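You operate a simulated robot arm through the tools that you are given. There is no shell and no other tool. Be economical: measure what you need, move in short steps, check, and stop when the job is done.

The job below is to be done with a simulated two-armed robot. You get a single attempt, and the scene is never put back.

## Task
Close up the tub: purple knob to STOP, lid on, teal stain wiped up with the orange cloth.
Fine: cloth back. What is to be rubbed or washed off counts as gone when no trace of it is left.

Only the result counts: the job must be done as asked and must still hold three seconds after the hand-in. Knocking over, shifting, dropping, spilling or breaking anything else fails it. Lids that push on must go on centred and level and be pressed home; caps that screw on are set level and turned clockwise until they are tight. Flat cloth is picked up by pressing the open fingertips on it (5 to 10 N) and closing them slowly along it; thin cloth reads only 2 to 8 mm in the jaws.

## Robot
Two 7-joint arms with fingered hands on one trunk, on a base that drives. Base frame: it is fixed to the floor where the robot stands at the start and does not move with it; the origin is under the middle of the robot, x ahead of it, y to its left, z up; the surface under the hand at the start is at about z = 850. Lengths are in mm, angles in degrees, forces in N, time in s.
The left shoulder is at the start at [80, 241, 1492], the right one opposite. With the tool pointing down near the work surface each hand reaches from about 320 to 960 mm from the robot's upright axis, wherever it stands, measured 20 degrees to its own side. Places, roughly: purple drain knob [500, 100, 900]; soaking tub [700, 300, 900]; teal stain [500, 0, 900]. Payload 4.9 kg a hand.
The tool frame of a hand sits at the grasp point between the pads (the TCP): z along the fingers, y along the line on which they close. The tips reach 32 mm beyond it. The gripper opens to 200 mm. The gripper's body begins 89 mm behind the TCP. The gripper is a hand of 4 fingers: y runs from the thumb to the fingers, the wrist lies at [0, 0, -267] in the tool frame.
Orientation is that of the tool frame in the base frame, as [roll, pitch, yaw] about the fixed x, y, z axes, in that order (R = Rz(yaw) Ry(pitch) Rx(roll)). With the fingers straight down and closing along the base's y, the tool's x points along the base's -x, its y along +y and its z along -z.

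## Interface
- The arms move only by the tool send_rows. It takes "left_commands", "right_commands" or both (then of equal length, played together; a hand with none holds still); each is a list of rows, each a list of 6 numbers: the shift along the tool's x, y, z in mm, then the turn, a rotation vector about the tool's x, y, z in degrees. In form: [[tx, ty, tz, rx, ry, rz], ...]. A call has 1 to 8 rows; each row is the pose to reach, as a shift and turn from the pose commanded when the call began, along the tool's axes at that moment. A row lasts 0.2 s, in which the tool goes at most 50 mm and 8.6 degrees; a call with a longer step from one row to the next is refused whole. A pose out of reach is approached as far as the arm can. The call stops where the force on the tool passes 40 N (or 10 N more than at its start, if that is more) or the arm is blocked; 0.2 s more then pass. In this call time passes only in rows, and 0.2 s behind the last. The reply holds the time, the measured pose of the TCP, the force on the tool along the base axes, the opening and the grip force, in the units named above and with some noise, with the torque about the TCP (base axes, N m) and any sound that the robot's microphone picked up.
- Cameras (640 x 400 px; columns grow to the right, rows downward): "scene" is now at [99.7, 33.6, 1658.1]; the picture's right is [0.27, -0.96, 0.00], its down [-0.65, -0.18, -0.74] and it looks along [0.71, 0.20, -0.68] (base axes); focal length 284 px, centre (320, 200). "left" rides on the left gripper at [-69, -69, -116] in its tool frame; the picture's right is [0.71, -0.71, 0.00], its down [0.54, 0.54, -0.64] and it looks along [0.45, 0.45, 0.77] (tool axes); focal length 226 px, centre (320, 200). "right" rides on the right gripper at [69, -69, -116] in its tool frame; the picture's right is [0.71, 0.71, 0.00], its down [-0.54, 0.54, -0.64] and it looks along [-0.45, 0.45, 0.77] (tool axes); focal length 226 px, centre (320, 200).
- grab_frame(camera): a new picture of that camera. It takes no simulated time.
- lift_body(by): slides the trunk up (or, below 0, down) by that many mm; the arms and the scene camera ride with it, the base frame stays. It gives what a move gives, with no picture.
- roll_base(legs): drives the robot by 1 to 6 legs, each [ahead, left, turn to the left] in mm, mm and degrees, along the robot's own axes; the way and the turn of a leg run together, so that a leg with both is an arc; at most 1500 mm and 180 degrees a leg. The arms and the cameras ride along, it lands a little off, and it stops where it bumps. It gives what a move gives.
- finger_targets(finger1, finger2, finger3, thumb_bend, hand): sets how far each is bent, from 0 (flat) to 1 (curled in); at 0.3 the hand is open as for a grip, at 0.7 the pads meet at the TCP. One left out holds its place. A second passes; each finger stops where it meets its share of the squeeze, and holds until it gets a number again. It is the only way to open and close the hand. It gives what a move gives, with no picture; readings hold the bend of each and the force on the fingers (four entries, about 0 where the hand has none), thumb and palm.
- aim_head(pan, tilt): turns the head with the scene camera to pan (to the left, within 86 degrees either way) and tilt (down, from -29 to 69), counted from straight ahead of the robot. It gives what a move gives.
- measure_at(camera, pixels): for up to 12 pixels [column, row] of the newest picture of that camera ("zoom" is the newest enlarged one), the place [x, y, z] in the base frame of the surface seen there, good to about 2 mm, but the place of the scene camera against the robot may be out by one fixed shift of up to 18 mm in any direction. It takes no simulated time.
- zoom(camera, box): a new picture of the part [left, top, right, bottom] of that camera's present view, enlarged. It takes no simulated time.
- hand_in(): hands the job in; it is judged then, once.

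Go step by step. Measure first, check grasps and placings, and put right what went wrong. The budget is 80 turns and 78 pictures, counting those below and the enlarged ones. Unless the task says otherwise, let go and move clear before handing in, and close with one line.

The tools are called after "Call:" by a JSON object that holds its "fn" and its "kwargs". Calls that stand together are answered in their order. send_rows: Moves the arms, as the interface text tells. Its arguments: {"type":"object","properties":{"left_commands":{"type":"array","items":{"type":"array","items":{"type":"number"}}},"right_commands":{"type":"array","items":{"type":"array","items":{"type":"number"}}}},"required":[]} The other tools are called the same way: lift_body (by) slides the trunk up or down; finger_targets (finger1, finger2, finger3, thumb_bend, hand) moves the fingers one by one; roll_base (legs) drives the base; aim_head (pan, tilt) turns the head that bears the scene camera; grab_frame (camera) takes a picture; measure_at (camera, pixels) gives the place of the surface under pixels of a picture; zoom (camera, box) takes an enlarged picture of a part of a camera's view; hand_in () hands the job in.

At the start:

```text
clock: 0.0
left_eef_pos: [659.3, 415.1, 1270.5]
left_ee_rot: [-180.0, 0.0, -180.0]
left_contact_force: [-0.6, -0.2, 0.5]
left_wrist_torque: [-0.01, 0.02, 0.01]
left_finger_gap: 199.8
left_gripper_force: 0.1
left_shape: jaw
left_bend: [0.3, 0.3, 0.3, 0.3]
left_finger forces: [0.0, 0.0, 0.0, 0.1, 0.0, 0.0]
right_eef_pos: [582.6, -73.6, 1219.0]
right_ee_rot: [180.0, 0.0, 180.0]
right_contact_force: [-0.1, 0.1, -0.3]
right_wrist_torque: [-0.02, 0.02, 0.0]
right_finger_gap: 199.8
right_gripper_force: 0.0
right_shape: jaw
right_bend: [0.3, 0.3, 0.3, 0.3]
right_finger forces: [0.0, 0.0, 0.1, 0.1, 0.0, 0.0]
trunk travel left (down, up): [-400.0, 440.0]
robot x, y, heading: [4.3, -1.1, -0.1]
head pan, tilt: [15.6, 42.6]
```

scene: 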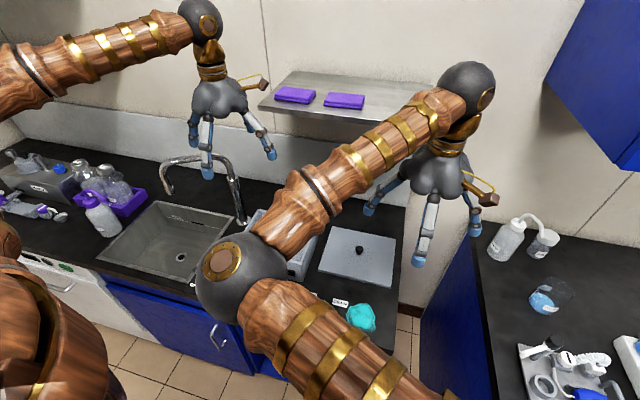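
right: 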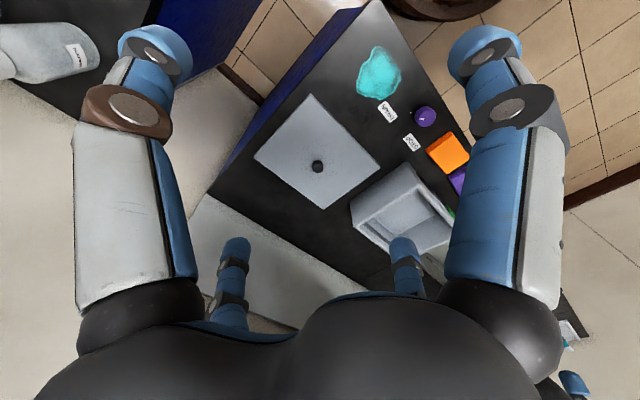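
left: 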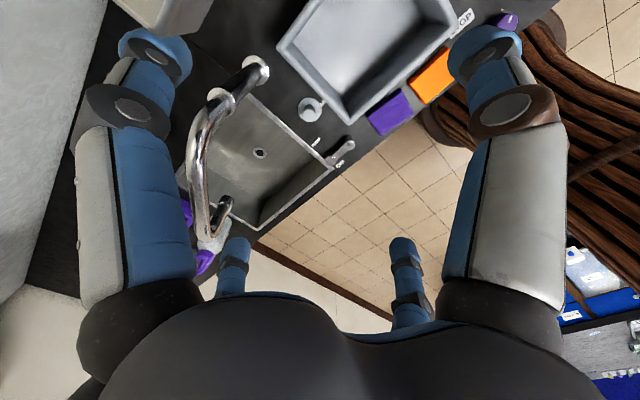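

The right camera shows the stain (380,73), purple knob (425,117), labels, orange cloth (447,152), lid (318,150) and tub (400,210). I'll enlarge that part and measure it.

Call:
{"fn": "zoom", "kwargs": {"camera": "right", "box": [340, 40, 480, 220]}}

Call:
{"fn": "measure_at", "kwargs": {"camera": "right", "pixels": [[380, 73], [425, 117], [447, 152], [318, 166], [372, 92], [255, 157], [310, 95], [380, 158], [323, 208], [351, 207], [404, 164], [280, 120]]}}

Call:
{"fn": "zoom", "kwargs": {"camera": "left", "box": [260, 0, 540, 160]}}

```text
2.22 times, centred on (410, 130) of right
```

zoom: 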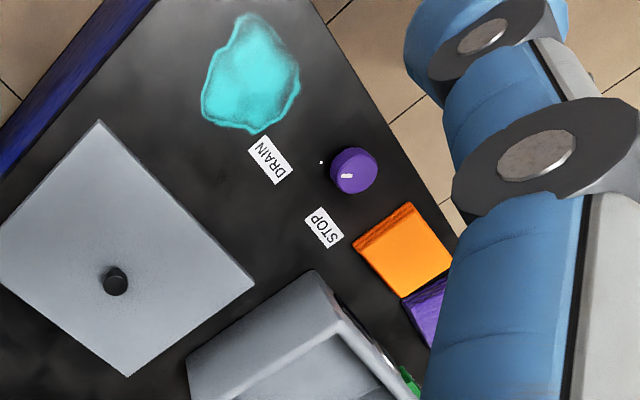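

```text
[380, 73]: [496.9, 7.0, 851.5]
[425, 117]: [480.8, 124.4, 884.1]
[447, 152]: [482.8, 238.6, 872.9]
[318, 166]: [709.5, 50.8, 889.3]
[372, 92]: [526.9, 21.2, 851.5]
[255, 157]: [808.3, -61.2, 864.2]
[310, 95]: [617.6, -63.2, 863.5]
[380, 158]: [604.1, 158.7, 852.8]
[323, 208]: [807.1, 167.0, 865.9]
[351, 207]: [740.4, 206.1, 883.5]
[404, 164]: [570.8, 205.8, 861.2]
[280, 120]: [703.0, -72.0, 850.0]
```

```text
2.29 times, centred on (400, 80) of left
```

zoom: 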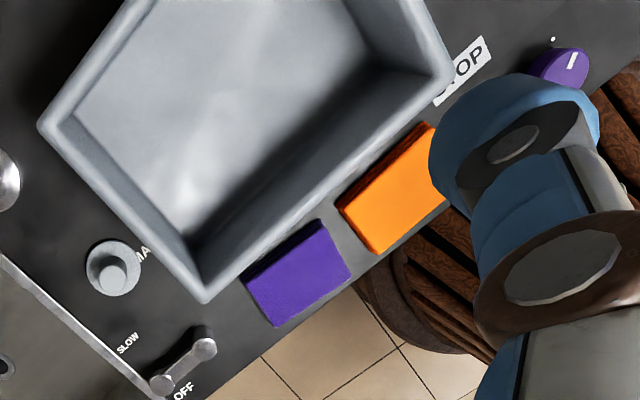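

The knob, its white dot and the two labels are at (400-440, 95-150) in the right view. I'll enlarge it and measure the parts to get the present and wanted pointer angles.

Call:
{"fn": "zoom", "kwargs": {"camera": "right", "box": [376, 90, 456, 140]}}

Call:
{"fn": "zoom", "kwargs": {"camera": "left", "box": [280, 0, 376, 60]}}

```text
8.00 times, centred on (416, 115) of right
```

zoom: 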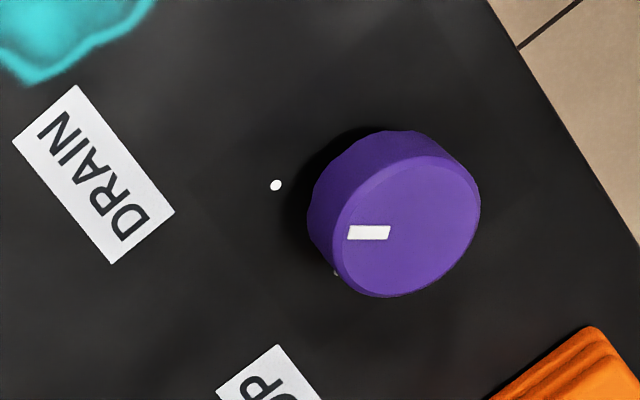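

```text
6.67 times, centred on (328, 30) of left
```

zoom: 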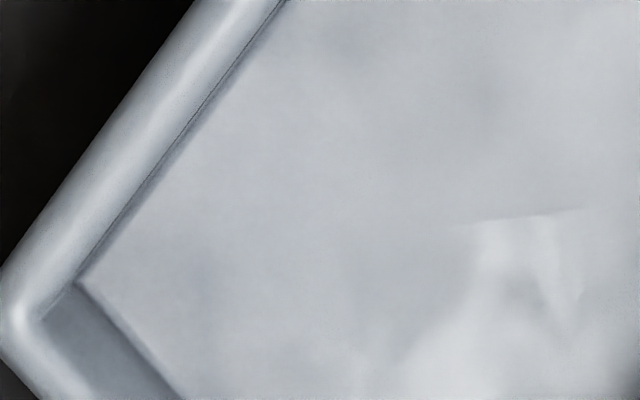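

The pointer (348-390,232) points toward the DRAIN dot (276,185), and another dot shows at (335,272) near STOP. I'll measure these points.

Call:
{"fn": "zoom", "kwargs": {"camera": "right", "box": [376, 90, 456, 140]}}

Call:
{"fn": "measure_at", "kwargs": {"camera": "zoom", "pixels": [[276, 185], [334, 273], [352, 233], [387, 233], [345, 270], [475, 195], [430, 160], [390, 292], [95, 175], [280, 375], [345, 215], [400, 133]]}}

Call:
{"fn": "measure_at", "kwargs": {"camera": "left", "pixels": [[510, 20], [432, 75], [390, 112], [378, 120], [278, 44], [350, 128], [452, 28], [460, 25], [405, 100], [445, 70], [420, 75], [340, 60]]}}

```text
8.00 times, centred on (416, 115) of right
```

zoom: 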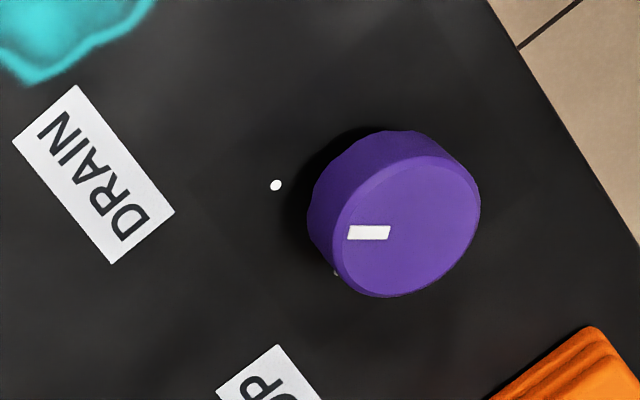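

```text
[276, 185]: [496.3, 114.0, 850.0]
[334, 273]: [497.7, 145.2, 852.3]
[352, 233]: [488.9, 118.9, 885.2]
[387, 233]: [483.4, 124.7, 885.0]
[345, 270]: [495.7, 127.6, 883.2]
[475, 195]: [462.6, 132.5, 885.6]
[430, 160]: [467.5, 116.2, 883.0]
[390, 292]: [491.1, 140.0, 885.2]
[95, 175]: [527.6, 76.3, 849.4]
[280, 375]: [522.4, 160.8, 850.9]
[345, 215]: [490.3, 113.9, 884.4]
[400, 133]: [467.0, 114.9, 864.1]
```

```text
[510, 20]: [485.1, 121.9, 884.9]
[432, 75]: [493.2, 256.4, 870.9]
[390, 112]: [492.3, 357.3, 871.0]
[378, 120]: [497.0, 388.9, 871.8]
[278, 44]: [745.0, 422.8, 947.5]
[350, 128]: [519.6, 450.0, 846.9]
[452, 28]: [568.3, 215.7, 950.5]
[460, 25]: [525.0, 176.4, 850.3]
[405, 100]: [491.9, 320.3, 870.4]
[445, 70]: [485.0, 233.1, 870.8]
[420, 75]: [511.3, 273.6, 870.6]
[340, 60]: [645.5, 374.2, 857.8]
```

The knob centre is about (479,128), top z 885. The pointer now faces DRAIN at about -45° and STOP is at about +45°, so it needs a 90° turn counterclockwise from above. I'll bring the right hand over the knob, pre-turned by -45°, with the fingers half closed.

Call:
{"fn": "finger_targets", "kwargs": {"hand": "right", "finger1": 0.5, "finger2": 0.5, "finger3": 0.5, "thumb_bend": 0.5}}

Call:
{"fn": "send_rows", "kwargs": {"right_commands": [[13, 26, 25, 0, 0, 7], [26, 52, 55, 0, 0, 14], [39, 78, 85, 0, 0, 21], [52, 104, 115, 0, 0, 28], [65, 130, 145, 0, 0, 35], [78, 156, 175, 0, 0, 40], [91, 182, 205, 0, 0, 45], [103.6, 201.6, 235, 0, 0, 45]]}}

Call:
{"fn": "grab_frame", "kwargs": {"camera": "right"}}

Call:
{"fn": "grab_frame", "kwargs": {"camera": "scene"}}

```text
clock: 1.0
left_eef_pos: [660.0, 414.3, 1271.1]
left_ee_rot: [180.0, -0.1, -180.0]
left_contact_force: [0.4, -0.6, -0.6]
left_wrist_torque: [0.03, -0.02, -0.01]
left_finger_gap: 199.9
left_gripper_force: 0.1
left_shape: jaw
left_bend: [0.3, 0.3, 0.3, 0.3]
left_finger forces: [0.1, 0.0, 0.0, 0.0, 0.0, 0.1]
right_eef_pos: [581.7, -71.6, 1219.2]
right_ee_rot: [-179.9, -0.1, -179.9]
right_contact_force: [0.0, -0.1, -0.4]
right_wrist_torque: [-0.03, 0.01, 0.0]
right_finger_gap: 69.8
right_gripper_force: 0.0
right_shape: fingers
right_bend: [0.5, 0.5, 0.5, 0.5]
right_finger forces: [0.0, 0.0, 0.0, 0.0, 0.0, 0.0]
trunk travel left (down, up): [-400.0, 440.0]
robot x, y, heading: [-4.3, -2.1, -0.2]
head pan, tilt: [15.6, 42.6]
```

```text
clock: 2.3
left_eef_pos: [658.8, 415.6, 1269.9]
left_ee_rot: [-180.0, 0.1, -180.0]
left_contact_force: [-0.1, -0.5, 0.7]
left_wrist_torque: [-0.01, 0.0, 0.0]
left_finger_gap: 199.8
left_gripper_force: 0.0
left_shape: jaw
left_bend: [0.3, 0.3, 0.3, 0.3]
left_finger forces: [0.1, 0.0, 0.0, 0.0, 0.0, 0.1]
right_eef_pos: [557.3, -10.3, 1057.7]
right_ee_rot: [-179.4, 1.3, 133.6]
right_contact_force: [-0.2, -1.1, -0.2]
right_wrist_torque: [0.02, 0.06, -0.02]
right_finger_gap: 69.4
right_gripper_force: 0.0
right_shape: fingers
right_bend: [0.5, 0.5, 0.5, 0.5]
right_finger forces: [0.1, 0.0, 0.1, 0.1, 0.1, 0.0]
trunk travel left (down, up): [-400.0, 440.0]
robot x, y, heading: [-0.4, 1.1, 0.0]
head pan, tilt: [15.6, 42.6]
stopped in row 6 (right hand): the arm was blocked; the commanded pose is now the measured one
```

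```text
69 pictures are left
```

right: 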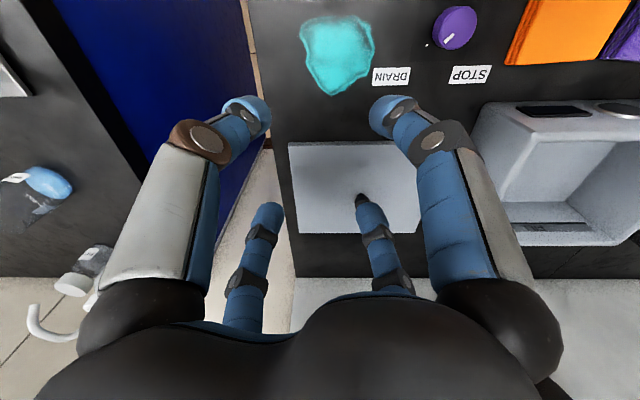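

```text
68 pictures are left
```

scene: 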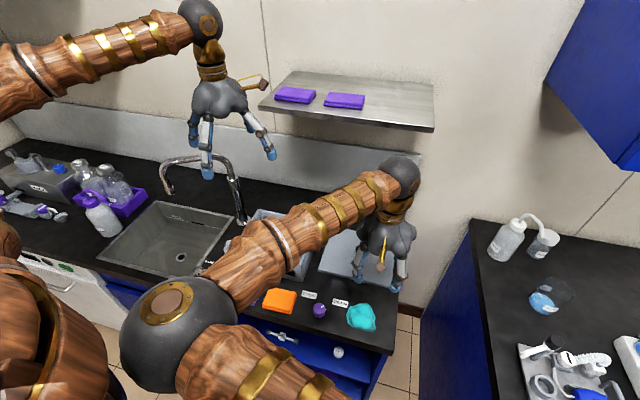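

The right arm was blocked as it crossed the body, and the knob lies on the left hand's side anyway. I'll retract the right hand up and to the right, then bring the left hand over the knob with its fingers half bent.

Call:
{"fn": "send_rows", "kwargs": {"right_commands": [[-5, -5, -45, 0, 0, -6], [-20, -18, -80, 0, 0, -12], [-40, -38, -105, 0, 0, -18], [-62, -59, -125, 0, 0, -24], [-84, -80, -145, 0, 0, -30], [-106, -101, -155, 0, 0, -36], [-126, -120, -160, 0, 0, -41], [-145, -138, -160, 0, 0, -45]]}}

Call:
{"fn": "finger_targets", "kwargs": {"hand": "left", "finger1": 0.5, "finger2": 0.5, "finger3": 0.5, "thumb_bend": 0.5}}

Call:
{"fn": "send_rows", "kwargs": {"left_commands": [[22, -36, 20, 0, 0, 0], [45, -72, 40, 0, 0, 0], [67, -108, 60, 0, 0, 0], [90, -144, 80, 0, 0, 0], [112, -180, 100, 0, 0, 0], [135, -216, 120, 0, 0, 0], [157, -252, 140, 0, 0, 0], [180, -287, 160, 0, 0, 0]]}}

Call:
{"fn": "grab_frame", "kwargs": {"camera": "left"}}

Call:
{"fn": "grab_frame", "kwargs": {"camera": "scene"}}

```text
clock: 4.1
left_eef_pos: [660.2, 413.7, 1270.3]
left_ee_rot: [-180.0, 0.1, 180.0]
left_contact_force: [-0.8, -0.1, 0.7]
left_wrist_torque: [0.03, 0.02, 0.01]
left_finger_gap: 199.9
left_gripper_force: 0.1
left_shape: jaw
left_bend: [0.3, 0.3, 0.3, 0.3]
left_finger forces: [0.0, 0.0, 0.0, 0.0, 0.0, 0.0]
right_eef_pos: [555.8, -208.4, 1222.1]
right_ee_rot: [-178.9, 0.4, 178.4]
right_contact_force: [-0.3, -1.3, 0.2]
right_wrist_torque: [0.0, 0.03, -0.02]
right_finger_gap: 69.2
right_gripper_force: 0.0
right_shape: fingers
right_bend: [0.5, 0.5, 0.5, 0.5]
right_finger forces: [0.0, 0.0, 0.0, 0.1, 0.0, 0.0]
trunk travel left (down, up): [-400.0, 440.0]
robot x, y, heading: [1.2, 0.6, -0.2]
head pan, tilt: [15.6, 42.6]
```

```text
clock: 5.1
left_eef_pos: [659.5, 414.5, 1270.3]
left_ee_rot: [-179.9, 0.0, 180.0]
left_contact_force: [-0.2, 0.3, 0.1]
left_wrist_torque: [0.0, 0.02, -0.01]
left_finger_gap: 69.7
left_gripper_force: 0.0
left_shape: fingers
left_bend: [0.5, 0.5, 0.5, 0.5]
left_finger forces: [0.0, 0.0, 0.0, 0.1, 0.0, 0.1]
right_eef_pos: [555.0, -205.5, 1222.5]
right_ee_rot: [-178.9, 0.3, 178.5]
right_contact_force: [0.4, 0.1, 0.3]
right_wrist_torque: [-0.02, 0.01, -0.04]
right_finger_gap: 69.4
right_gripper_force: 0.1
right_shape: fingers
right_bend: [0.5, 0.5, 0.5, 0.5]
right_finger forces: [0.1, 0.0, 0.1, 0.1, 0.1, 0.1]
trunk travel left (down, up): [-400.0, 440.0]
robot x, y, heading: [0.5, -0.1, 0.1]
head pan, tilt: [15.6, 42.6]
```

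```text
clock: 6.9
left_eef_pos: [478.5, 126.9, 1110.0]
left_ee_rot: [179.9, 0.1, -179.9]
left_contact_force: [-0.8, -1.0, -0.8]
left_wrist_torque: [0.01, 0.0, 0.0]
left_finger_gap: 69.4
left_gripper_force: 0.0
left_shape: fingers
left_bend: [0.5, 0.5, 0.5, 0.5]
left_finger forces: [0.0, 0.0, 0.0, 0.0, 0.0, 0.0]
right_eef_pos: [554.1, -207.6, 1221.2]
right_ee_rot: [-178.7, 0.4, 178.5]
right_contact_force: [0.3, -0.3, -0.3]
right_wrist_torque: [0.01, 0.01, 0.01]
right_finger_gap: 69.1
right_gripper_force: 0.0
right_shape: fingers
right_bend: [0.5, 0.5, 0.5, 0.5]
right_finger forces: [0.0, 0.0, 0.1, 0.0, 0.0, 0.0]
trunk travel left (down, up): [-400.0, 440.0]
robot x, y, heading: [1.1, -1.2, 0.3]
head pan, tilt: [15.6, 42.6]
```

```text
67 pictures are left
```

left: 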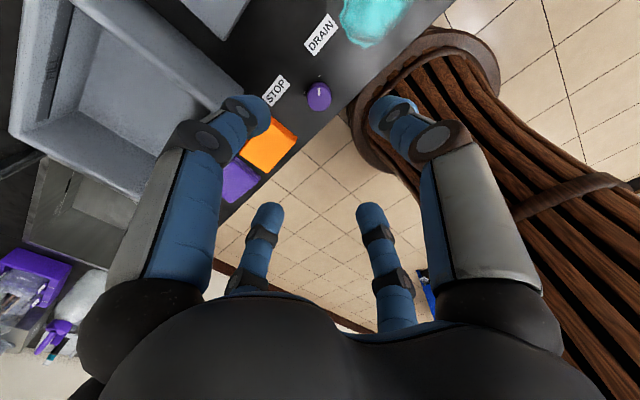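

```text
66 pictures are left
```

scene: 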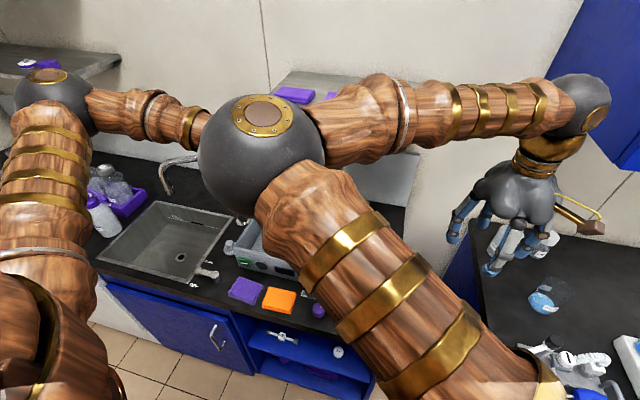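

The left hand is over the knob, seen at (318,97). I'll check the knob's measured place and pre-turn the hand by 45° at this height.

Call:
{"fn": "measure_at", "kwargs": {"camera": "left", "pixels": [[318, 97], [318, 88], [309, 97], [328, 95], [319, 104], [277, 88], [320, 35]]}}

Call:
{"fn": "send_rows", "kwargs": {"left_commands": [[0, 0, 20, 0, 0, 8], [0, 0, 40, 0, 0, 16], [0, 0, 60, 0, 0, 24], [0, 0, 80, 0, 0, 32], [0, 0, 100, 0, 0, 40], [0, 0, 120, 0, 0, 45], [0, 0, 140, 0, 0, 45]]}}

Call:
{"fn": "grab_frame", "kwargs": {"camera": "left"}}

```text
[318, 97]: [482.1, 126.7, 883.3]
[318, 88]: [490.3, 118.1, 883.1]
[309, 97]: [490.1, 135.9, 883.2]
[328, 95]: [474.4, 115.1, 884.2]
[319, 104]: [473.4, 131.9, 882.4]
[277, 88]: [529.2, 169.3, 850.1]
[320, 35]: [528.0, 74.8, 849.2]
```

```text
clock: 8.5
left_eef_pos: [480.2, 127.7, 969.7]
left_ee_rot: [-180.0, 0.0, 135.1]
left_contact_force: [0.4, -0.1, 0.0]
left_wrist_torque: [-0.03, -0.03, -0.01]
left_finger_gap: 69.6
left_gripper_force: 0.1
left_shape: fingers
left_bend: [0.5, 0.5, 0.5, 0.5]
left_finger forces: [0.0, 0.0, 0.1, 0.1, 0.0, 0.1]
right_eef_pos: [556.2, -206.1, 1221.4]
right_ee_rot: [-178.8, 0.4, 178.4]
right_contact_force: [-0.3, 1.3, 0.1]
right_wrist_torque: [0.02, 0.0, 0.04]
right_finger_gap: 69.6
right_gripper_force: 0.1
right_shape: fingers
right_bend: [0.5, 0.5, 0.5, 0.5]
right_finger forces: [0.0, 0.0, 0.0, 0.1, 0.1, 0.0]
trunk travel left (down, up): [-400.0, 440.0]
robot x, y, heading: [-0.1, 1.8, 0.1]
head pan, tilt: [15.6, 42.6]
```

```text
65 pictures are left
```

left: 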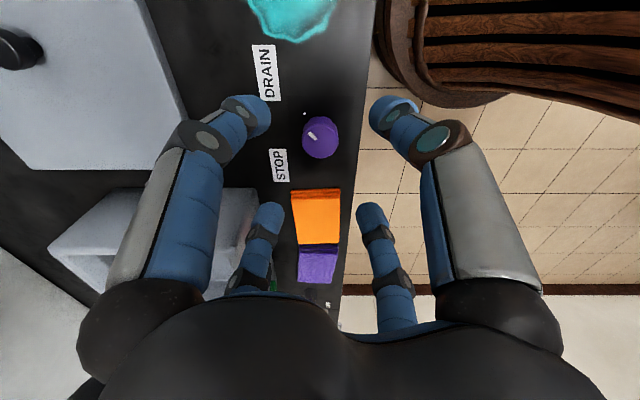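

The pre-turn worked and the knob sits at (320,138), straight below. I'll descend to TCP z≈890 with the half-open fingers around the knob.

Call:
{"fn": "measure_at", "kwargs": {"camera": "left", "pixels": [[302, 137], [339, 137], [320, 118], [320, 157], [312, 135], [303, 114]]}}

Call:
{"fn": "send_rows", "kwargs": {"left_commands": [[0, 0, 20, 0, 0, 0], [0, 0, 40, 0, 0, 0], [0, 0, 55, 0, 0, 0], [0, 0, 65, 0, 0, 0], [0, 0, 73, 0, 0, 0], [0, 0, 80, 0, 0, 0]]}}

Call:
{"fn": "grab_frame", "kwargs": {"camera": "left"}}

```text
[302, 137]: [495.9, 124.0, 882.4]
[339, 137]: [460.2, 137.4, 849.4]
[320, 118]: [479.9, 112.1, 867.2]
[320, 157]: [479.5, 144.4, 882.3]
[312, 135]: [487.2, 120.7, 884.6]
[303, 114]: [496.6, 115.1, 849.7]
```

```text
clock: 9.9
left_eef_pos: [479.6, 126.4, 894.2]
left_ee_rot: [179.7, 0.2, 135.0]
left_contact_force: [2.9, 0.4, 26.2]
left_wrist_torque: [0.3, 0.73, 0.16]
left_finger_gap: 68.8
left_gripper_force: 12.8
left_shape: fingers
left_bend: [0.5, 0.5, 0.49, 0.5]
left_finger forces: [1.1, 1.5, 14.1, 0.1, 9.0, 0.0]
right_eef_pos: [553.0, -207.3, 1223.5]
right_ee_rot: [-178.8, 0.5, 178.3]
right_contact_force: [-0.7, -0.5, -0.1]
right_wrist_torque: [-0.01, 0.01, 0.01]
right_finger_gap: 69.2
right_gripper_force: 0.1
right_shape: fingers
right_bend: [0.5, 0.5, 0.5, 0.5]
right_finger forces: [0.1, 0.1, 0.1, 0.0, 0.0, 0.1]
trunk travel left (down, up): [-400.0, 440.0]
robot x, y, heading: [1.1, 0.6, 0.3]
head pan, tilt: [15.6, 42.6]
```

```text
64 pictures are left
```

left: 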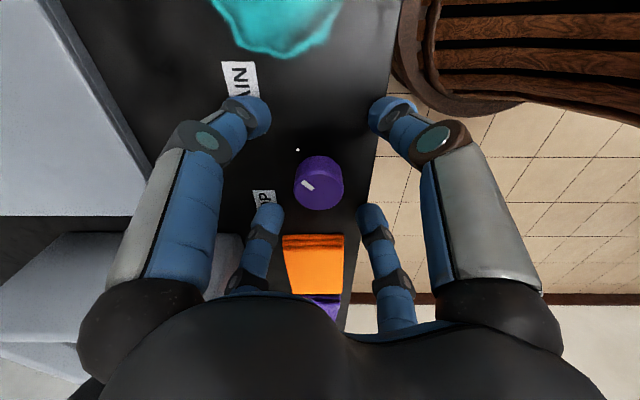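

The hand touched down at z 894 with 26 N, shared by finger3 and the thumb, so the half-bent tips evidently reach about 44 mm below the TCP to the counter. I'll lift 6 mm and close on the knob.

Call:
{"fn": "send_rows", "kwargs": {"left_commands": [[0, 0, -8, 0, 0, 0]]}}

Call:
{"fn": "finger_targets", "kwargs": {"hand": "left", "finger1": 0.66, "finger2": 0.66, "finger3": 0.66, "thumb_bend": 0.66}}

Call:
{"fn": "grab_frame", "kwargs": {"camera": "left"}}

```text
clock: 10.3
left_eef_pos: [479.8, 128.1, 898.3]
left_ee_rot: [179.9, -0.2, 135.0]
left_contact_force: [-0.1, -0.1, -0.4]
left_wrist_torque: [-0.03, 0.02, 0.02]
left_finger_gap: 69.5
left_gripper_force: 0.0
left_shape: fingers
left_bend: [0.5, 0.5, 0.5, 0.5]
left_finger forces: [0.0, 0.1, 0.1, 0.1, 0.1, 0.1]
right_eef_pos: [556.4, -206.9, 1220.5]
right_ee_rot: [-178.6, 0.4, 178.3]
right_contact_force: [0.3, 0.3, -0.6]
right_wrist_torque: [-0.02, -0.04, 0.01]
right_finger_gap: 69.1
right_gripper_force: 0.1
right_shape: fingers
right_bend: [0.5, 0.5, 0.5, 0.5]
right_finger forces: [0.0, 0.0, 0.0, 0.0, 0.1, 0.0]
trunk travel left (down, up): [-400.0, 440.0]
robot x, y, heading: [1.8, -0.1, 0.1]
head pan, tilt: [15.6, 42.6]
```

```text
clock: 11.3
left_eef_pos: [479.1, 128.0, 897.9]
left_ee_rot: [-180.0, -0.1, 135.0]
left_contact_force: [-1.8, -0.9, 0.0]
left_wrist_torque: [-0.03, 0.11, 0.0]
left_finger_gap: 20.9
left_gripper_force: 7.7
left_shape: fingers
left_bend: [0.64, 0.63, 0.64, 0.64]
left_finger forces: [3.3, 3.8, 3.7, 0.0, 5.0, 0.1]
right_eef_pos: [555.0, -206.7, 1222.3]
right_ee_rot: [-178.8, 0.4, 178.5]
right_contact_force: [0.2, 0.8, -0.3]
right_wrist_torque: [0.03, -0.02, -0.05]
right_finger_gap: 69.2
right_gripper_force: 0.0
right_shape: fingers
right_bend: [0.5, 0.5, 0.5, 0.5]
right_finger forces: [0.0, 0.0, 0.1, 0.1, 0.0, 0.1]
trunk travel left (down, up): [-400.0, 440.0]
robot x, y, heading: [0.8, 3.9, -0.1]
head pan, tilt: [15.6, 42.6]
```

```text
63 pictures are left
```

left: 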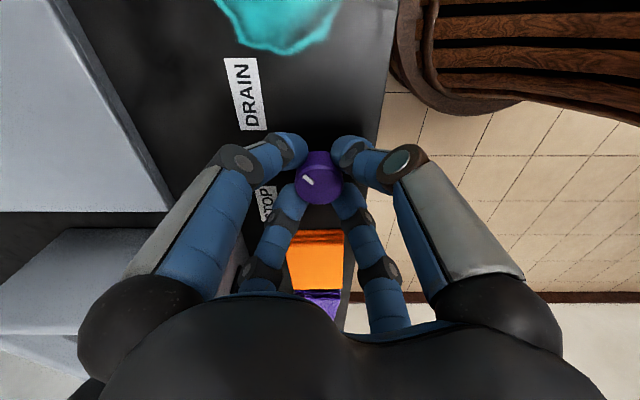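

All four fingers hold the knob at about 4 N each. I'll squeeze a little more and turn it 60° of the 90°, watching the torque.

Call:
{"fn": "finger_targets", "kwargs": {"hand": "left", "finger1": 0.7, "finger2": 0.7, "finger3": 0.7, "thumb_bend": 0.7}}

Call:
{"fn": "send_rows", "kwargs": {"left_commands": [[0, 0, 0, 0, 0, -7.5], [0, 0, 0, 0, 0, -15], [0, 0, 0, 0, 0, -22.5], [0, 0, 0, 0, 0, -30], [0, 0, 0, 0, 0, -37.5], [0, 0, 0, 0, 0, -45], [0, 0, 0, 0, 0, -52.5], [0, 0, 0, 0, 0, -60]]}}

Call:
{"fn": "zoom", "kwargs": {"camera": "left", "box": [220, 60, 420, 260]}}

```text
clock: 12.3
left_eef_pos: [479.1, 127.8, 899.9]
left_ee_rot: [180.0, 0.0, 135.0]
left_contact_force: [-4.8, -1.6, 1.0]
left_wrist_torque: [-0.03, 0.12, 0.0]
left_finger_gap: 19.7
left_gripper_force: 18.7
left_shape: fingers
left_bend: [0.65, 0.64, 0.65, 0.65]
left_finger forces: [8.1, 8.8, 8.3, 0.0, 12.2, 0.0]
right_eef_pos: [555.5, -206.7, 1222.8]
right_ee_rot: [-178.8, 0.4, 178.4]
right_contact_force: [-0.7, 0.5, 0.6]
right_wrist_torque: [0.0, 0.01, 0.03]
right_finger_gap: 69.5
right_gripper_force: 0.0
right_shape: fingers
right_bend: [0.5, 0.5, 0.5, 0.5]
right_finger forces: [0.1, 0.0, 0.1, 0.0, 0.1, 0.0]
trunk travel left (down, up): [-400.0, 440.0]
robot x, y, heading: [2.2, 1.1, -0.1]
head pan, tilt: [15.6, 42.6]
```

```text
clock: 14.1
left_eef_pos: [480.1, 127.7, 898.2]
left_ee_rot: [180.0, 0.2, -164.9]
left_contact_force: [-0.5, -4.0, 3.3]
left_wrist_torque: [-0.1, 0.05, -0.05]
left_finger_gap: 19.9
left_gripper_force: 19.0
left_shape: fingers
left_bend: [0.65, 0.64, 0.65, 0.65]
left_finger forces: [8.3, 8.8, 8.3, 0.0, 12.4, 0.0]
right_eef_pos: [554.2, -206.7, 1223.2]
right_ee_rot: [-178.7, 0.4, 178.5]
right_contact_force: [0.1, -0.4, 0.0]
right_wrist_torque: [-0.01, -0.01, 0.01]
right_finger_gap: 69.1
right_gripper_force: 0.0
right_shape: fingers
right_bend: [0.5, 0.5, 0.5, 0.5]
right_finger forces: [0.0, 0.1, 0.0, 0.0, 0.1, 0.1]
trunk travel left (down, up): [-400.0, 440.0]
robot x, y, heading: [-3.9, -3.4, -0.1]
head pan, tilt: [15.6, 42.6]
```

```text
2.00 times, centred on (320, 160) of left
```

zoom: 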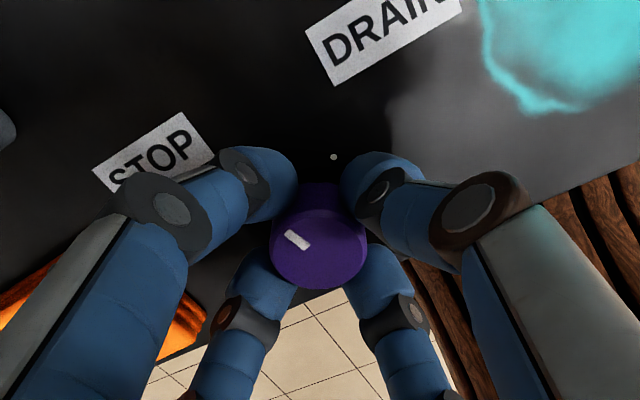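

The knob follows the hand, since the pointer keeps its angle relative to the fingers. I'll turn the remaining 30°.

Call:
{"fn": "send_rows", "kwargs": {"left_commands": [[0, 0, 0, 0, 0, -7.5], [0, 0, 0, 0, 0, -15], [0, 0, 0, 0, 0, -22.5], [0, 0, 0, 0, 0, -30]]}}

Call:
{"fn": "zoom", "kwargs": {"camera": "left", "box": [220, 60, 420, 260]}}

```text
clock: 15.1
left_eef_pos: [480.0, 127.2, 897.9]
left_ee_rot: [180.0, 0.0, -134.9]
left_contact_force: [3.7, -3.4, 4.7]
left_wrist_torque: [-0.07, -0.12, -0.01]
left_finger_gap: 19.6
left_gripper_force: 19.6
left_shape: fingers
left_bend: [0.65, 0.64, 0.65, 0.65]
left_finger forces: [9.3, 8.8, 8.3, 0.0, 13.5, 0.0]
right_eef_pos: [555.7, -206.8, 1222.5]
right_ee_rot: [-178.8, 0.4, 178.4]
right_contact_force: [0.7, 0.1, 0.4]
right_wrist_torque: [-0.01, -0.01, -0.01]
right_finger_gap: 69.3
right_gripper_force: 0.1
right_shape: fingers
right_bend: [0.5, 0.5, 0.5, 0.5]
right_finger forces: [0.0, 0.0, 0.0, 0.1, 0.0, 0.0]
trunk travel left (down, up): [-400.0, 440.0]
robot x, y, heading: [-2.4, 0.8, -0.2]
head pan, tilt: [15.6, 42.6]
```

```text
2.00 times, centred on (320, 160) of left
```

zoom: 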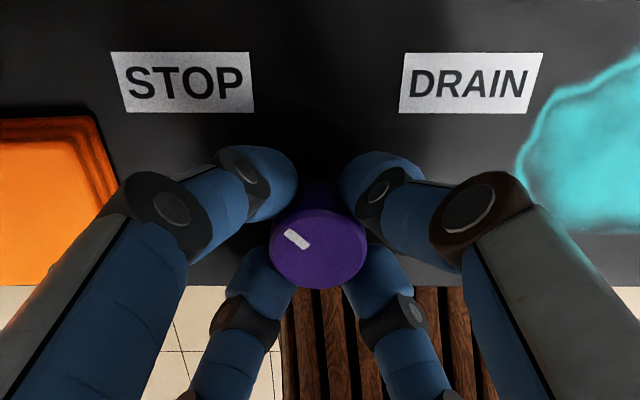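

The pointer now faces the STOP side. I'll open the fingers, rise 110 mm and check the pointer against the dot.

Call:
{"fn": "finger_targets", "kwargs": {"hand": "left", "finger1": 0.5, "finger2": 0.5, "finger3": 0.5, "thumb_bend": 0.5}}

Call:
{"fn": "send_rows", "kwargs": {"left_commands": [[0, 0, -20, 0, 0, 0], [0, 0, -60, 0, 0, 0], [0, 0, -100, 0, 0, 0], [0, 0, -140, 0, 0, 0], [0, 0, -170, 0, 0, 0]]}}

Call:
{"fn": "zoom", "kwargs": {"camera": "left", "box": [240, 60, 400, 160]}}

```text
clock: 16.1
left_eef_pos: [478.4, 127.9, 897.9]
left_ee_rot: [-180.0, 0.0, -134.9]
left_contact_force: [-0.5, 0.4, 0.0]
left_wrist_torque: [0.01, -0.02, -0.01]
left_finger_gap: 68.8
left_gripper_force: 0.1
left_shape: fingers
left_bend: [0.5, 0.5, 0.5, 0.5]
left_finger forces: [0.1, 0.0, 0.1, 0.0, 0.1, 0.0]
right_eef_pos: [555.6, -206.7, 1223.0]
right_ee_rot: [-178.7, 0.4, 178.4]
right_contact_force: [0.3, -0.5, -0.3]
right_wrist_torque: [0.02, 0.04, 0.0]
right_finger_gap: 69.0
right_gripper_force: 0.0
right_shape: fingers
right_bend: [0.5, 0.5, 0.5, 0.5]
right_finger forces: [0.1, 0.0, 0.1, 0.0, 0.0, 0.0]
trunk travel left (down, up): [-400.0, 440.0]
robot x, y, heading: [-1.0, 1.0, 0.0]
head pan, tilt: [15.6, 42.6]
```

```text
clock: 17.3
left_eef_pos: [479.2, 128.2, 1069.1]
left_ee_rot: [-180.0, 0.0, -134.9]
left_contact_force: [-0.8, -0.4, 0.2]
left_wrist_torque: [0.01, -0.03, -0.04]
left_finger_gap: 68.9
left_gripper_force: 0.0
left_shape: fingers
left_bend: [0.5, 0.5, 0.5, 0.5]
left_finger forces: [0.0, 0.0, 0.0, 0.0, 0.0, 0.1]
right_eef_pos: [554.5, -207.0, 1222.7]
right_ee_rot: [-178.8, 0.4, 178.4]
right_contact_force: [-0.7, 0.5, 0.1]
right_wrist_torque: [-0.02, -0.01, -0.02]
right_finger_gap: 69.1
right_gripper_force: 0.1
right_shape: fingers
right_bend: [0.5, 0.5, 0.5, 0.5]
right_finger forces: [0.0, 0.0, 0.0, 0.1, 0.1, 0.0]
trunk travel left (down, up): [-400.0, 440.0]
robot x, y, heading: [1.5, 1.0, 0.1]
head pan, tilt: [15.6, 42.6]
```

```text
4.00 times, centred on (320, 110) of left
```

zoom: 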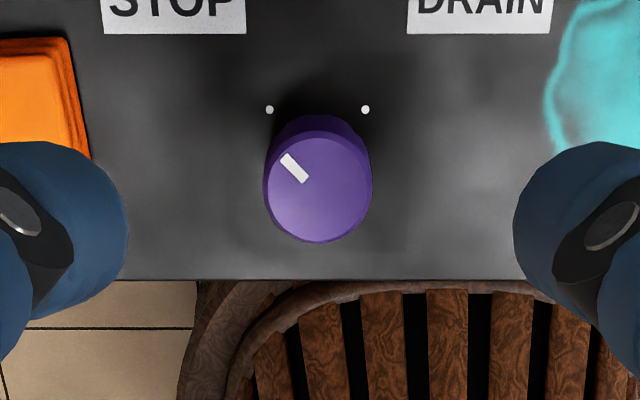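

The pointer (285,157)-(305,180) looks aimed at the STOP dot (269,109). I'll measure it, along with the cloth and the labels.

Call:
{"fn": "measure_at", "kwargs": {"camera": "zoom", "pixels": [[285, 157], [304, 179], [269, 109], [365, 109], [265, 185], [371, 185], [318, 240]]}}

Call:
{"fn": "grab_frame", "kwargs": {"camera": "left"}}

Call:
{"fn": "grab_frame", "kwargs": {"camera": "right"}}

```text
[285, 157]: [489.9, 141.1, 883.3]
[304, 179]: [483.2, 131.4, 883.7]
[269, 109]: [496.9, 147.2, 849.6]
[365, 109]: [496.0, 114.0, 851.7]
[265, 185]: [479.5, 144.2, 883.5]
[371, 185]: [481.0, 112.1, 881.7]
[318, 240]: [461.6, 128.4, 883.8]
```

```text
59 pictures are left
```

left: 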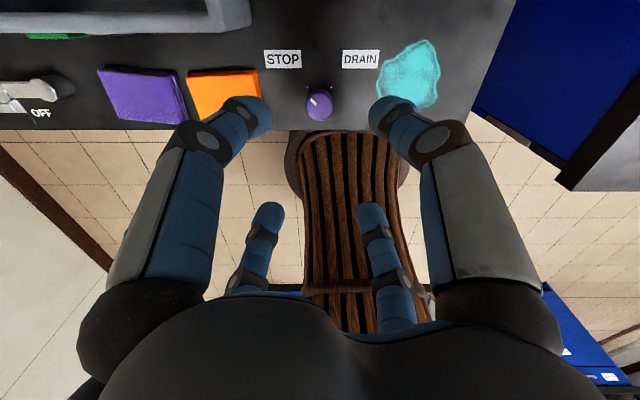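

```text
58 pictures are left
```

right: 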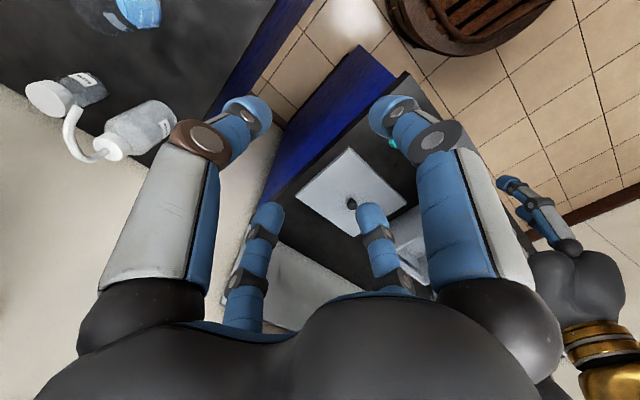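

The pointer is at about 45-50° and STOP at 45°, so the knob looks done. Next I'll measure the cloth and stain outlines in this left view.

Call:
{"fn": "zoom", "kwargs": {"camera": "left", "box": [90, 30, 290, 155]}}

Call:
{"fn": "measure_at", "kwargs": {"camera": "left", "pixels": [[189, 75], [256, 71], [203, 119], [222, 85], [100, 70], [175, 72], [375, 74], [408, 40], [438, 68], [420, 105], [390, 100], [430, 128]]}}

```text
3.20 times, centred on (190, 92) of left
```

zoom: 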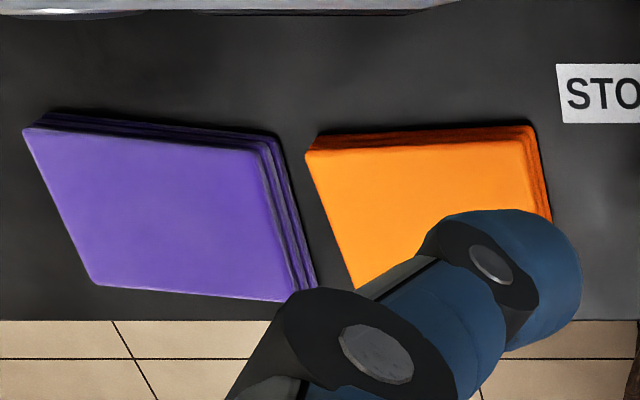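

```text
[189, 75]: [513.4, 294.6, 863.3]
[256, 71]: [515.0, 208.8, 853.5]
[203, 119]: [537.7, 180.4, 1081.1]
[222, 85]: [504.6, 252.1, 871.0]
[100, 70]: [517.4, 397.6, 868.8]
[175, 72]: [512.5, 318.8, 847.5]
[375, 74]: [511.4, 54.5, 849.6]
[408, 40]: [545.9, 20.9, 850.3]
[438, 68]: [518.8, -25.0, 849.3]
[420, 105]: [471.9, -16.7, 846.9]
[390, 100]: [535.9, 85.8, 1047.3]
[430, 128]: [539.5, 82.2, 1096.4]
```

The cloth spans x≈450-515, y≈212-290 with its top at z 871, so its centre is about (480,251). I'll go above it keeping the diagonal yaw, which clears the tub, and descend to z≈930.

Call:
{"fn": "send_rows", "kwargs": {"left_commands": [[-22, 22, 0, 0, 0, 0], [-44, 44, 20, 0, 0, 0], [-66, 65, 50, 0, 0, 0], [-88, 86, 85, 0, 0, 0], [-88, 86, 115, 0, 0, 0], [-88, 86, 138, 0, 0, 0]]}}

Call:
{"fn": "grab_frame", "kwargs": {"camera": "left"}}

Call:
{"fn": "grab_frame", "kwargs": {"camera": "scene"}}

```text
clock: 18.7
left_eef_pos: [483.2, 249.9, 929.9]
left_ee_rot: [179.7, 0.0, -134.9]
left_contact_force: [0.0, -0.3, -0.3]
left_wrist_torque: [0.01, 0.0, 0.0]
left_finger_gap: 68.8
left_gripper_force: 0.2
left_shape: fingers
left_bend: [0.5, 0.5, 0.5, 0.5]
left_finger forces: [0.0, 0.0, 0.1, 0.1, 0.1, 0.0]
right_eef_pos: [556.2, -206.6, 1221.7]
right_ee_rot: [-178.8, 0.4, 178.4]
right_contact_force: [-0.6, -0.3, 0.6]
right_wrist_torque: [0.02, 0.0, 0.01]
right_finger_gap: 69.2
right_gripper_force: 0.1
right_shape: fingers
right_bend: [0.5, 0.5, 0.5, 0.5]
right_finger forces: [0.1, 0.0, 0.0, 0.1, 0.0, 0.1]
trunk travel left (down, up): [-400.0, 440.0]
robot x, y, heading: [-1.2, -4.0, 0.1]
head pan, tilt: [15.6, 42.6]
```

```text
56 pictures are left
```

left: 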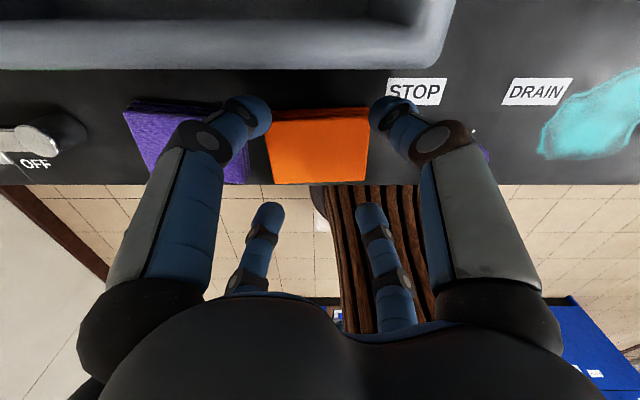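

```text
55 pictures are left
```

scene: 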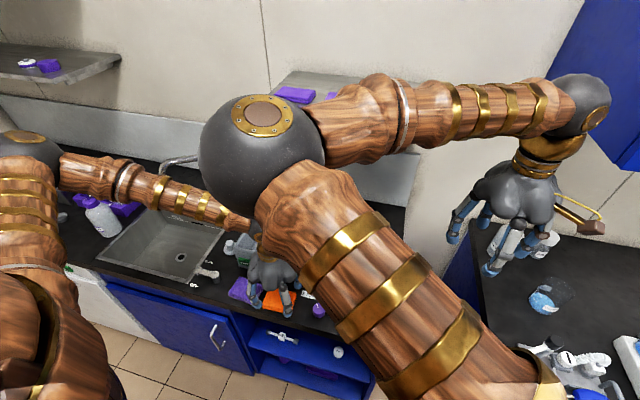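

The cloth is at (268-370,108-183) under the hand. I'll measure its corners to centre on it and narrow the fingers so that they land only on the cloth.

Call:
{"fn": "measure_at", "kwargs": {"camera": "left", "pixels": [[270, 122], [366, 119], [278, 181], [362, 181], [320, 150], [320, 186]]}}

Call:
{"fn": "finger_targets", "kwargs": {"hand": "left", "finger1": 0.54, "finger2": 0.54, "finger3": 0.54, "thumb_bend": 0.54}}

```text
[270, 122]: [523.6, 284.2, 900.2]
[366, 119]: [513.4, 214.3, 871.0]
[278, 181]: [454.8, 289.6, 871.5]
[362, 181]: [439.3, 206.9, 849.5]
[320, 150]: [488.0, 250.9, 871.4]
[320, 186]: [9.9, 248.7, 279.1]
```

```text
clock: 19.7
left_eef_pos: [481.5, 250.2, 930.5]
left_ee_rot: [179.9, 0.0, -135.0]
left_contact_force: [-0.3, -0.1, -0.4]
left_wrist_torque: [0.02, -0.01, 0.02]
left_finger_gap: 54.9
left_gripper_force: 0.2
left_shape: fingers
left_bend: [0.54, 0.54, 0.54, 0.54]
left_finger forces: [0.0, 0.1, 0.0, 0.0, 0.0, 0.0]
right_eef_pos: [554.6, -205.9, 1222.2]
right_ee_rot: [-178.8, 0.5, 178.4]
right_contact_force: [0.4, -0.4, 0.3]
right_wrist_torque: [0.0, 0.01, 0.01]
right_finger_gap: 69.1
right_gripper_force: 0.0
right_shape: fingers
right_bend: [0.5, 0.5, 0.5, 0.5]
right_finger forces: [0.1, 0.0, 0.0, 0.0, 0.1, 0.0]
trunk travel left (down, up): [-400.0, 440.0]
robot x, y, heading: [-0.1, -0.4, 0.1]
head pan, tilt: [15.6, 42.6]
```

The TCP is centred at (482,250). I'll descend slowly in small steps to find contact.

Call:
{"fn": "send_rows", "kwargs": {"left_commands": [[0, 0, 8, 0, 0, 0], [0, 0, 12, 0, 0, 0], [0, 0, 14, 0, 0, 0], [0, 0, 16, 0, 0, 0]]}}

```text
clock: 20.7
left_eef_pos: [480.5, 249.8, 915.5]
left_ee_rot: [180.0, 0.0, -135.1]
left_contact_force: [0.9, -0.7, 4.4]
left_wrist_torque: [0.11, -0.15, -0.04]
left_finger_gap: 55.1
left_gripper_force: 2.2
left_shape: fingers
left_bend: [0.54, 0.54, 0.54, 0.54]
left_finger forces: [3.1, 0.0, 0.1, 0.0, 0.8, 0.0]
right_eef_pos: [554.9, -207.2, 1222.3]
right_ee_rot: [-178.8, 0.3, 178.5]
right_contact_force: [-0.6, 0.3, -0.5]
right_wrist_torque: [0.02, 0.02, -0.01]
right_finger_gap: 69.3
right_gripper_force: 0.0
right_shape: fingers
right_bend: [0.5, 0.5, 0.5, 0.5]
right_finger forces: [0.0, 0.0, 0.1, 0.0, 0.0, 0.0]
trunk travel left (down, up): [-400.0, 440.0]
robot x, y, heading: [1.7, 0.3, 0.1]
head pan, tilt: [15.6, 42.6]
```

Light contact of 4.4 N at z 915. I'll press 1 mm more and begin closing slowly.

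Call:
{"fn": "send_rows", "kwargs": {"left_commands": [[0, 0, 1.5, 0, 0, 0]]}}

Call:
{"fn": "finger_targets", "kwargs": {"hand": "left", "finger1": 0.58, "finger2": 0.58, "finger3": 0.58, "thumb_bend": 0.58}}

```text
clock: 21.1
left_eef_pos: [480.5, 250.7, 913.0]
left_ee_rot: [-179.9, 0.2, -135.0]
left_contact_force: [2.4, 0.4, 17.1]
left_wrist_torque: [0.13, -0.67, -0.01]
left_finger_gap: 55.0
left_gripper_force: 8.6
left_shape: fingers
left_bend: [0.54, 0.54, 0.54, 0.54]
left_finger forces: [9.8, 0.0, 0.0, 0.0, 7.3, 0.0]
right_eef_pos: [553.8, -206.8, 1223.9]
right_ee_rot: [-178.9, 0.5, 178.4]
right_contact_force: [0.3, -0.3, 0.4]
right_wrist_torque: [-0.02, 0.0, -0.03]
right_finger_gap: 69.1
right_gripper_force: 0.0
right_shape: fingers
right_bend: [0.5, 0.5, 0.5, 0.5]
right_finger forces: [0.0, 0.0, 0.0, 0.1, 0.1, 0.0]
trunk travel left (down, up): [-400.0, 440.0]
robot x, y, heading: [-4.2, 1.9, -0.0]
head pan, tilt: [15.6, 42.6]
```

```text
clock: 22.1
left_eef_pos: [480.7, 249.9, 914.0]
left_ee_rot: [-179.9, 0.1, -135.0]
left_contact_force: [3.1, 3.6, 31.0]
left_wrist_torque: [1.43, -1.17, -0.05]
left_finger_gap: 49.7
left_gripper_force: 16.0
left_shape: fingers
left_bend: [0.54, 0.56, 0.57, 0.57]
left_finger forces: [30.4, 1.6, 0.3, 0.0, 0.0, 0.0]
right_eef_pos: [553.1, -207.1, 1223.7]
right_ee_rot: [-178.7, 0.5, 178.4]
right_contact_force: [-0.3, -0.3, 0.4]
right_wrist_torque: [-0.03, 0.0, -0.01]
right_finger_gap: 69.2
right_gripper_force: 0.1
right_shape: fingers
right_bend: [0.5, 0.5, 0.5, 0.5]
right_finger forces: [0.0, 0.0, 0.1, 0.0, 0.0, 0.0]
trunk travel left (down, up): [-400.0, 440.0]
robot x, y, heading: [-1.4, -0.4, -0.2]
head pan, tilt: [15.6, 42.6]
```

Finger1 alone carries 30 N, which is uneven. I'll look before going on.

Call:
{"fn": "grab_frame", "kwargs": {"camera": "left"}}

Call:
{"fn": "zoom", "kwargs": {"camera": "scene", "box": [210, 230, 350, 330]}}

```text
54 pictures are left
```

left: 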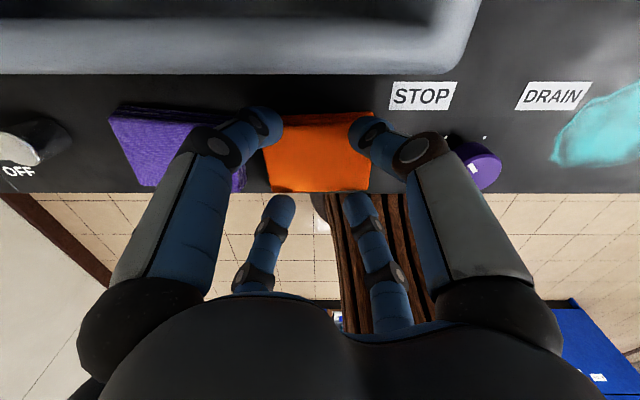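

```text
4.00 times, centred on (280, 280) of scene
```

zoom: 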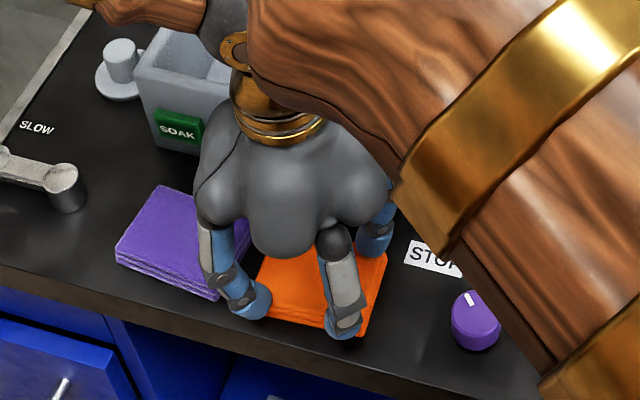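

The torque puts finger1's contact about 54 mm from the TCP, beyond the cloth corner, so the tips splay wider than the gap reading. I'll lift, narrow the fingers to 0.61 and press again inside the cloth.

Call:
{"fn": "send_rows", "kwargs": {"left_commands": [[-2, 0, -12, 0, 0, 0], [-2, 0, -22, 0, 0, 0]]}}

Call:
{"fn": "finger_targets", "kwargs": {"hand": "left", "finger1": 0.61, "finger2": 0.61, "finger3": 0.61, "thumb_bend": 0.61}}

Call:
{"fn": "grab_frame", "kwargs": {"camera": "left"}}

Call:
{"fn": "zoom", "kwargs": {"camera": "scene", "box": [210, 230, 350, 330]}}

```text
clock: 22.7
left_eef_pos: [480.7, 252.4, 933.7]
left_ee_rot: [-180.0, 0.0, -135.0]
left_contact_force: [0.5, -0.4, 0.3]
left_wrist_torque: [0.0, -0.01, 0.02]
left_finger_gap: 44.1
left_gripper_force: 0.1
left_shape: fingers
left_bend: [0.57, 0.57, 0.57, 0.57]
left_finger forces: [0.0, 0.0, 0.0, 0.0, 0.0, 0.0]
right_eef_pos: [554.1, -206.7, 1222.3]
right_ee_rot: [-178.9, 0.5, 178.3]
right_contact_force: [0.7, 0.2, 0.4]
right_wrist_torque: [0.02, -0.02, 0.01]
right_finger_gap: 69.2
right_gripper_force: 0.0
right_shape: fingers
right_bend: [0.5, 0.5, 0.5, 0.5]
right_finger forces: [0.0, 0.0, 0.1, 0.0, 0.0, 0.0]
trunk travel left (down, up): [-400.0, 440.0]
robot x, y, heading: [-1.0, -3.4, -0.3]
head pan, tilt: [15.6, 42.6]
```

```text
clock: 23.7
left_eef_pos: [482.5, 251.7, 934.6]
left_ee_rot: [-179.9, 0.0, -135.1]
left_contact_force: [-0.1, -0.3, 0.3]
left_wrist_torque: [0.01, -0.06, -0.01]
left_finger_gap: 30.2
left_gripper_force: 0.1
left_shape: fingers
left_bend: [0.61, 0.61, 0.61, 0.61]
left_finger forces: [0.0, 0.1, 0.0, 0.0, 0.1, 0.0]
right_eef_pos: [554.7, -206.2, 1222.2]
right_ee_rot: [-178.7, 0.4, 178.5]
right_contact_force: [0.3, -0.2, 0.6]
right_wrist_torque: [0.02, 0.0, 0.01]
right_finger_gap: 69.1
right_gripper_force: 0.1
right_shape: fingers
right_bend: [0.5, 0.5, 0.5, 0.5]
right_finger forces: [0.0, 0.0, 0.0, 0.1, 0.0, 0.0]
trunk travel left (down, up): [-400.0, 440.0]
robot x, y, heading: [2.0, -1.5, 0.2]
head pan, tilt: [15.6, 42.6]
```

```text
52 pictures are left
```

left: 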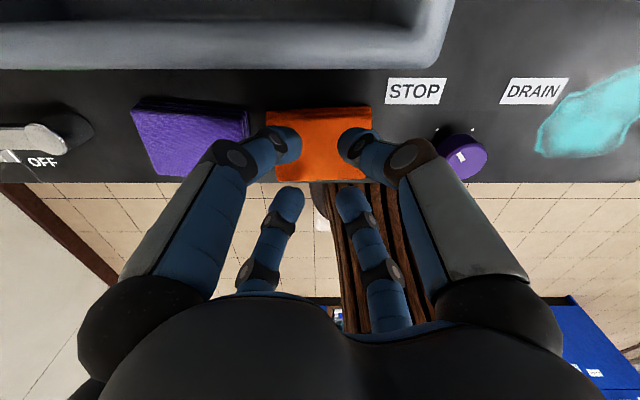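

```text
4.00 times, centred on (280, 280) of scene
```

zoom: 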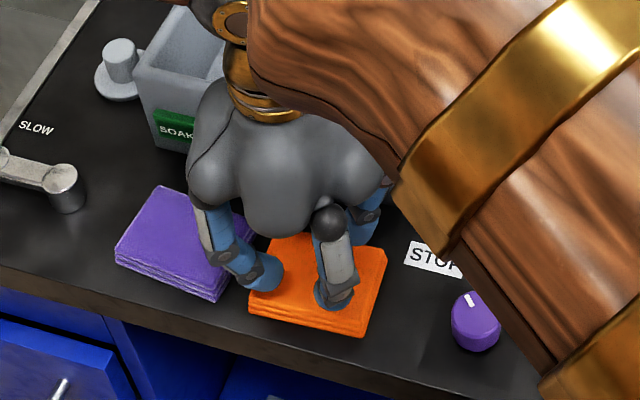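

The cloth lies undisturbed and the tips now sit well inside it. I'll lower gently to contact.

Call:
{"fn": "send_rows", "kwargs": {"left_commands": [[0, 0, 10, 0, 0, 0], [0, 0, 17, 0, 0, 0], [0, 0, 19, 0, 0, 0], [0, 0, 20, 0, 0, 0]]}}

```text
clock: 24.7
left_eef_pos: [481.6, 252.3, 913.8]
left_ee_rot: [-179.9, 0.0, -135.1]
left_contact_force: [-0.2, 0.6, 0.1]
left_wrist_torque: [-0.02, 0.02, 0.04]
left_finger_gap: 29.9
left_gripper_force: 0.0
left_shape: fingers
left_bend: [0.61, 0.61, 0.61, 0.61]
left_finger forces: [0.0, 0.0, 0.0, 0.0, 0.1, 0.0]
right_eef_pos: [554.4, -206.5, 1222.3]
right_ee_rot: [-178.8, 0.4, 178.4]
right_contact_force: [0.1, 0.4, 0.1]
right_wrist_torque: [-0.04, 0.0, 0.04]
right_finger_gap: 69.1
right_gripper_force: 0.1
right_shape: fingers
right_bend: [0.5, 0.5, 0.5, 0.5]
right_finger forces: [0.0, 0.0, 0.1, 0.1, 0.1, 0.0]
trunk travel left (down, up): [-400.0, 440.0]
robot x, y, heading: [0.6, -1.6, 0.1]
head pan, tilt: [15.6, 42.6]
```

Call:
{"fn": "send_rows", "kwargs": {"left_commands": [[0, 0, 2, 0, 0, 0], [0, 0, 3, 0, 0, 0], [0, 0, 4, 0, 0, 0]]}}

```text
clock: 25.5
left_eef_pos: [481.3, 251.8, 911.9]
left_ee_rot: [-179.8, 0.1, -135.0]
left_contact_force: [0.0, 1.9, 21.6]
left_wrist_torque: [0.26, 0.14, -0.03]
left_finger_gap: 29.8
left_gripper_force: 11.0
left_shape: fingers
left_bend: [0.61, 0.61, 0.61, 0.61]
left_finger forces: [8.0, 6.8, 6.1, 0.1, 1.0, 0.0]
right_eef_pos: [553.0, -207.5, 1223.2]
right_ee_rot: [-178.9, 0.5, 178.4]
right_contact_force: [0.3, -0.2, 0.6]
right_wrist_torque: [0.01, 0.04, 0.0]
right_finger_gap: 69.4
right_gripper_force: 0.2
right_shape: fingers
right_bend: [0.5, 0.5, 0.5, 0.5]
right_finger forces: [0.1, 0.0, 0.1, 0.1, 0.1, 0.0]
trunk travel left (down, up): [-400.0, 440.0]
robot x, y, heading: [0.4, 2.0, -0.2]
head pan, tilt: [15.6, 42.6]
```

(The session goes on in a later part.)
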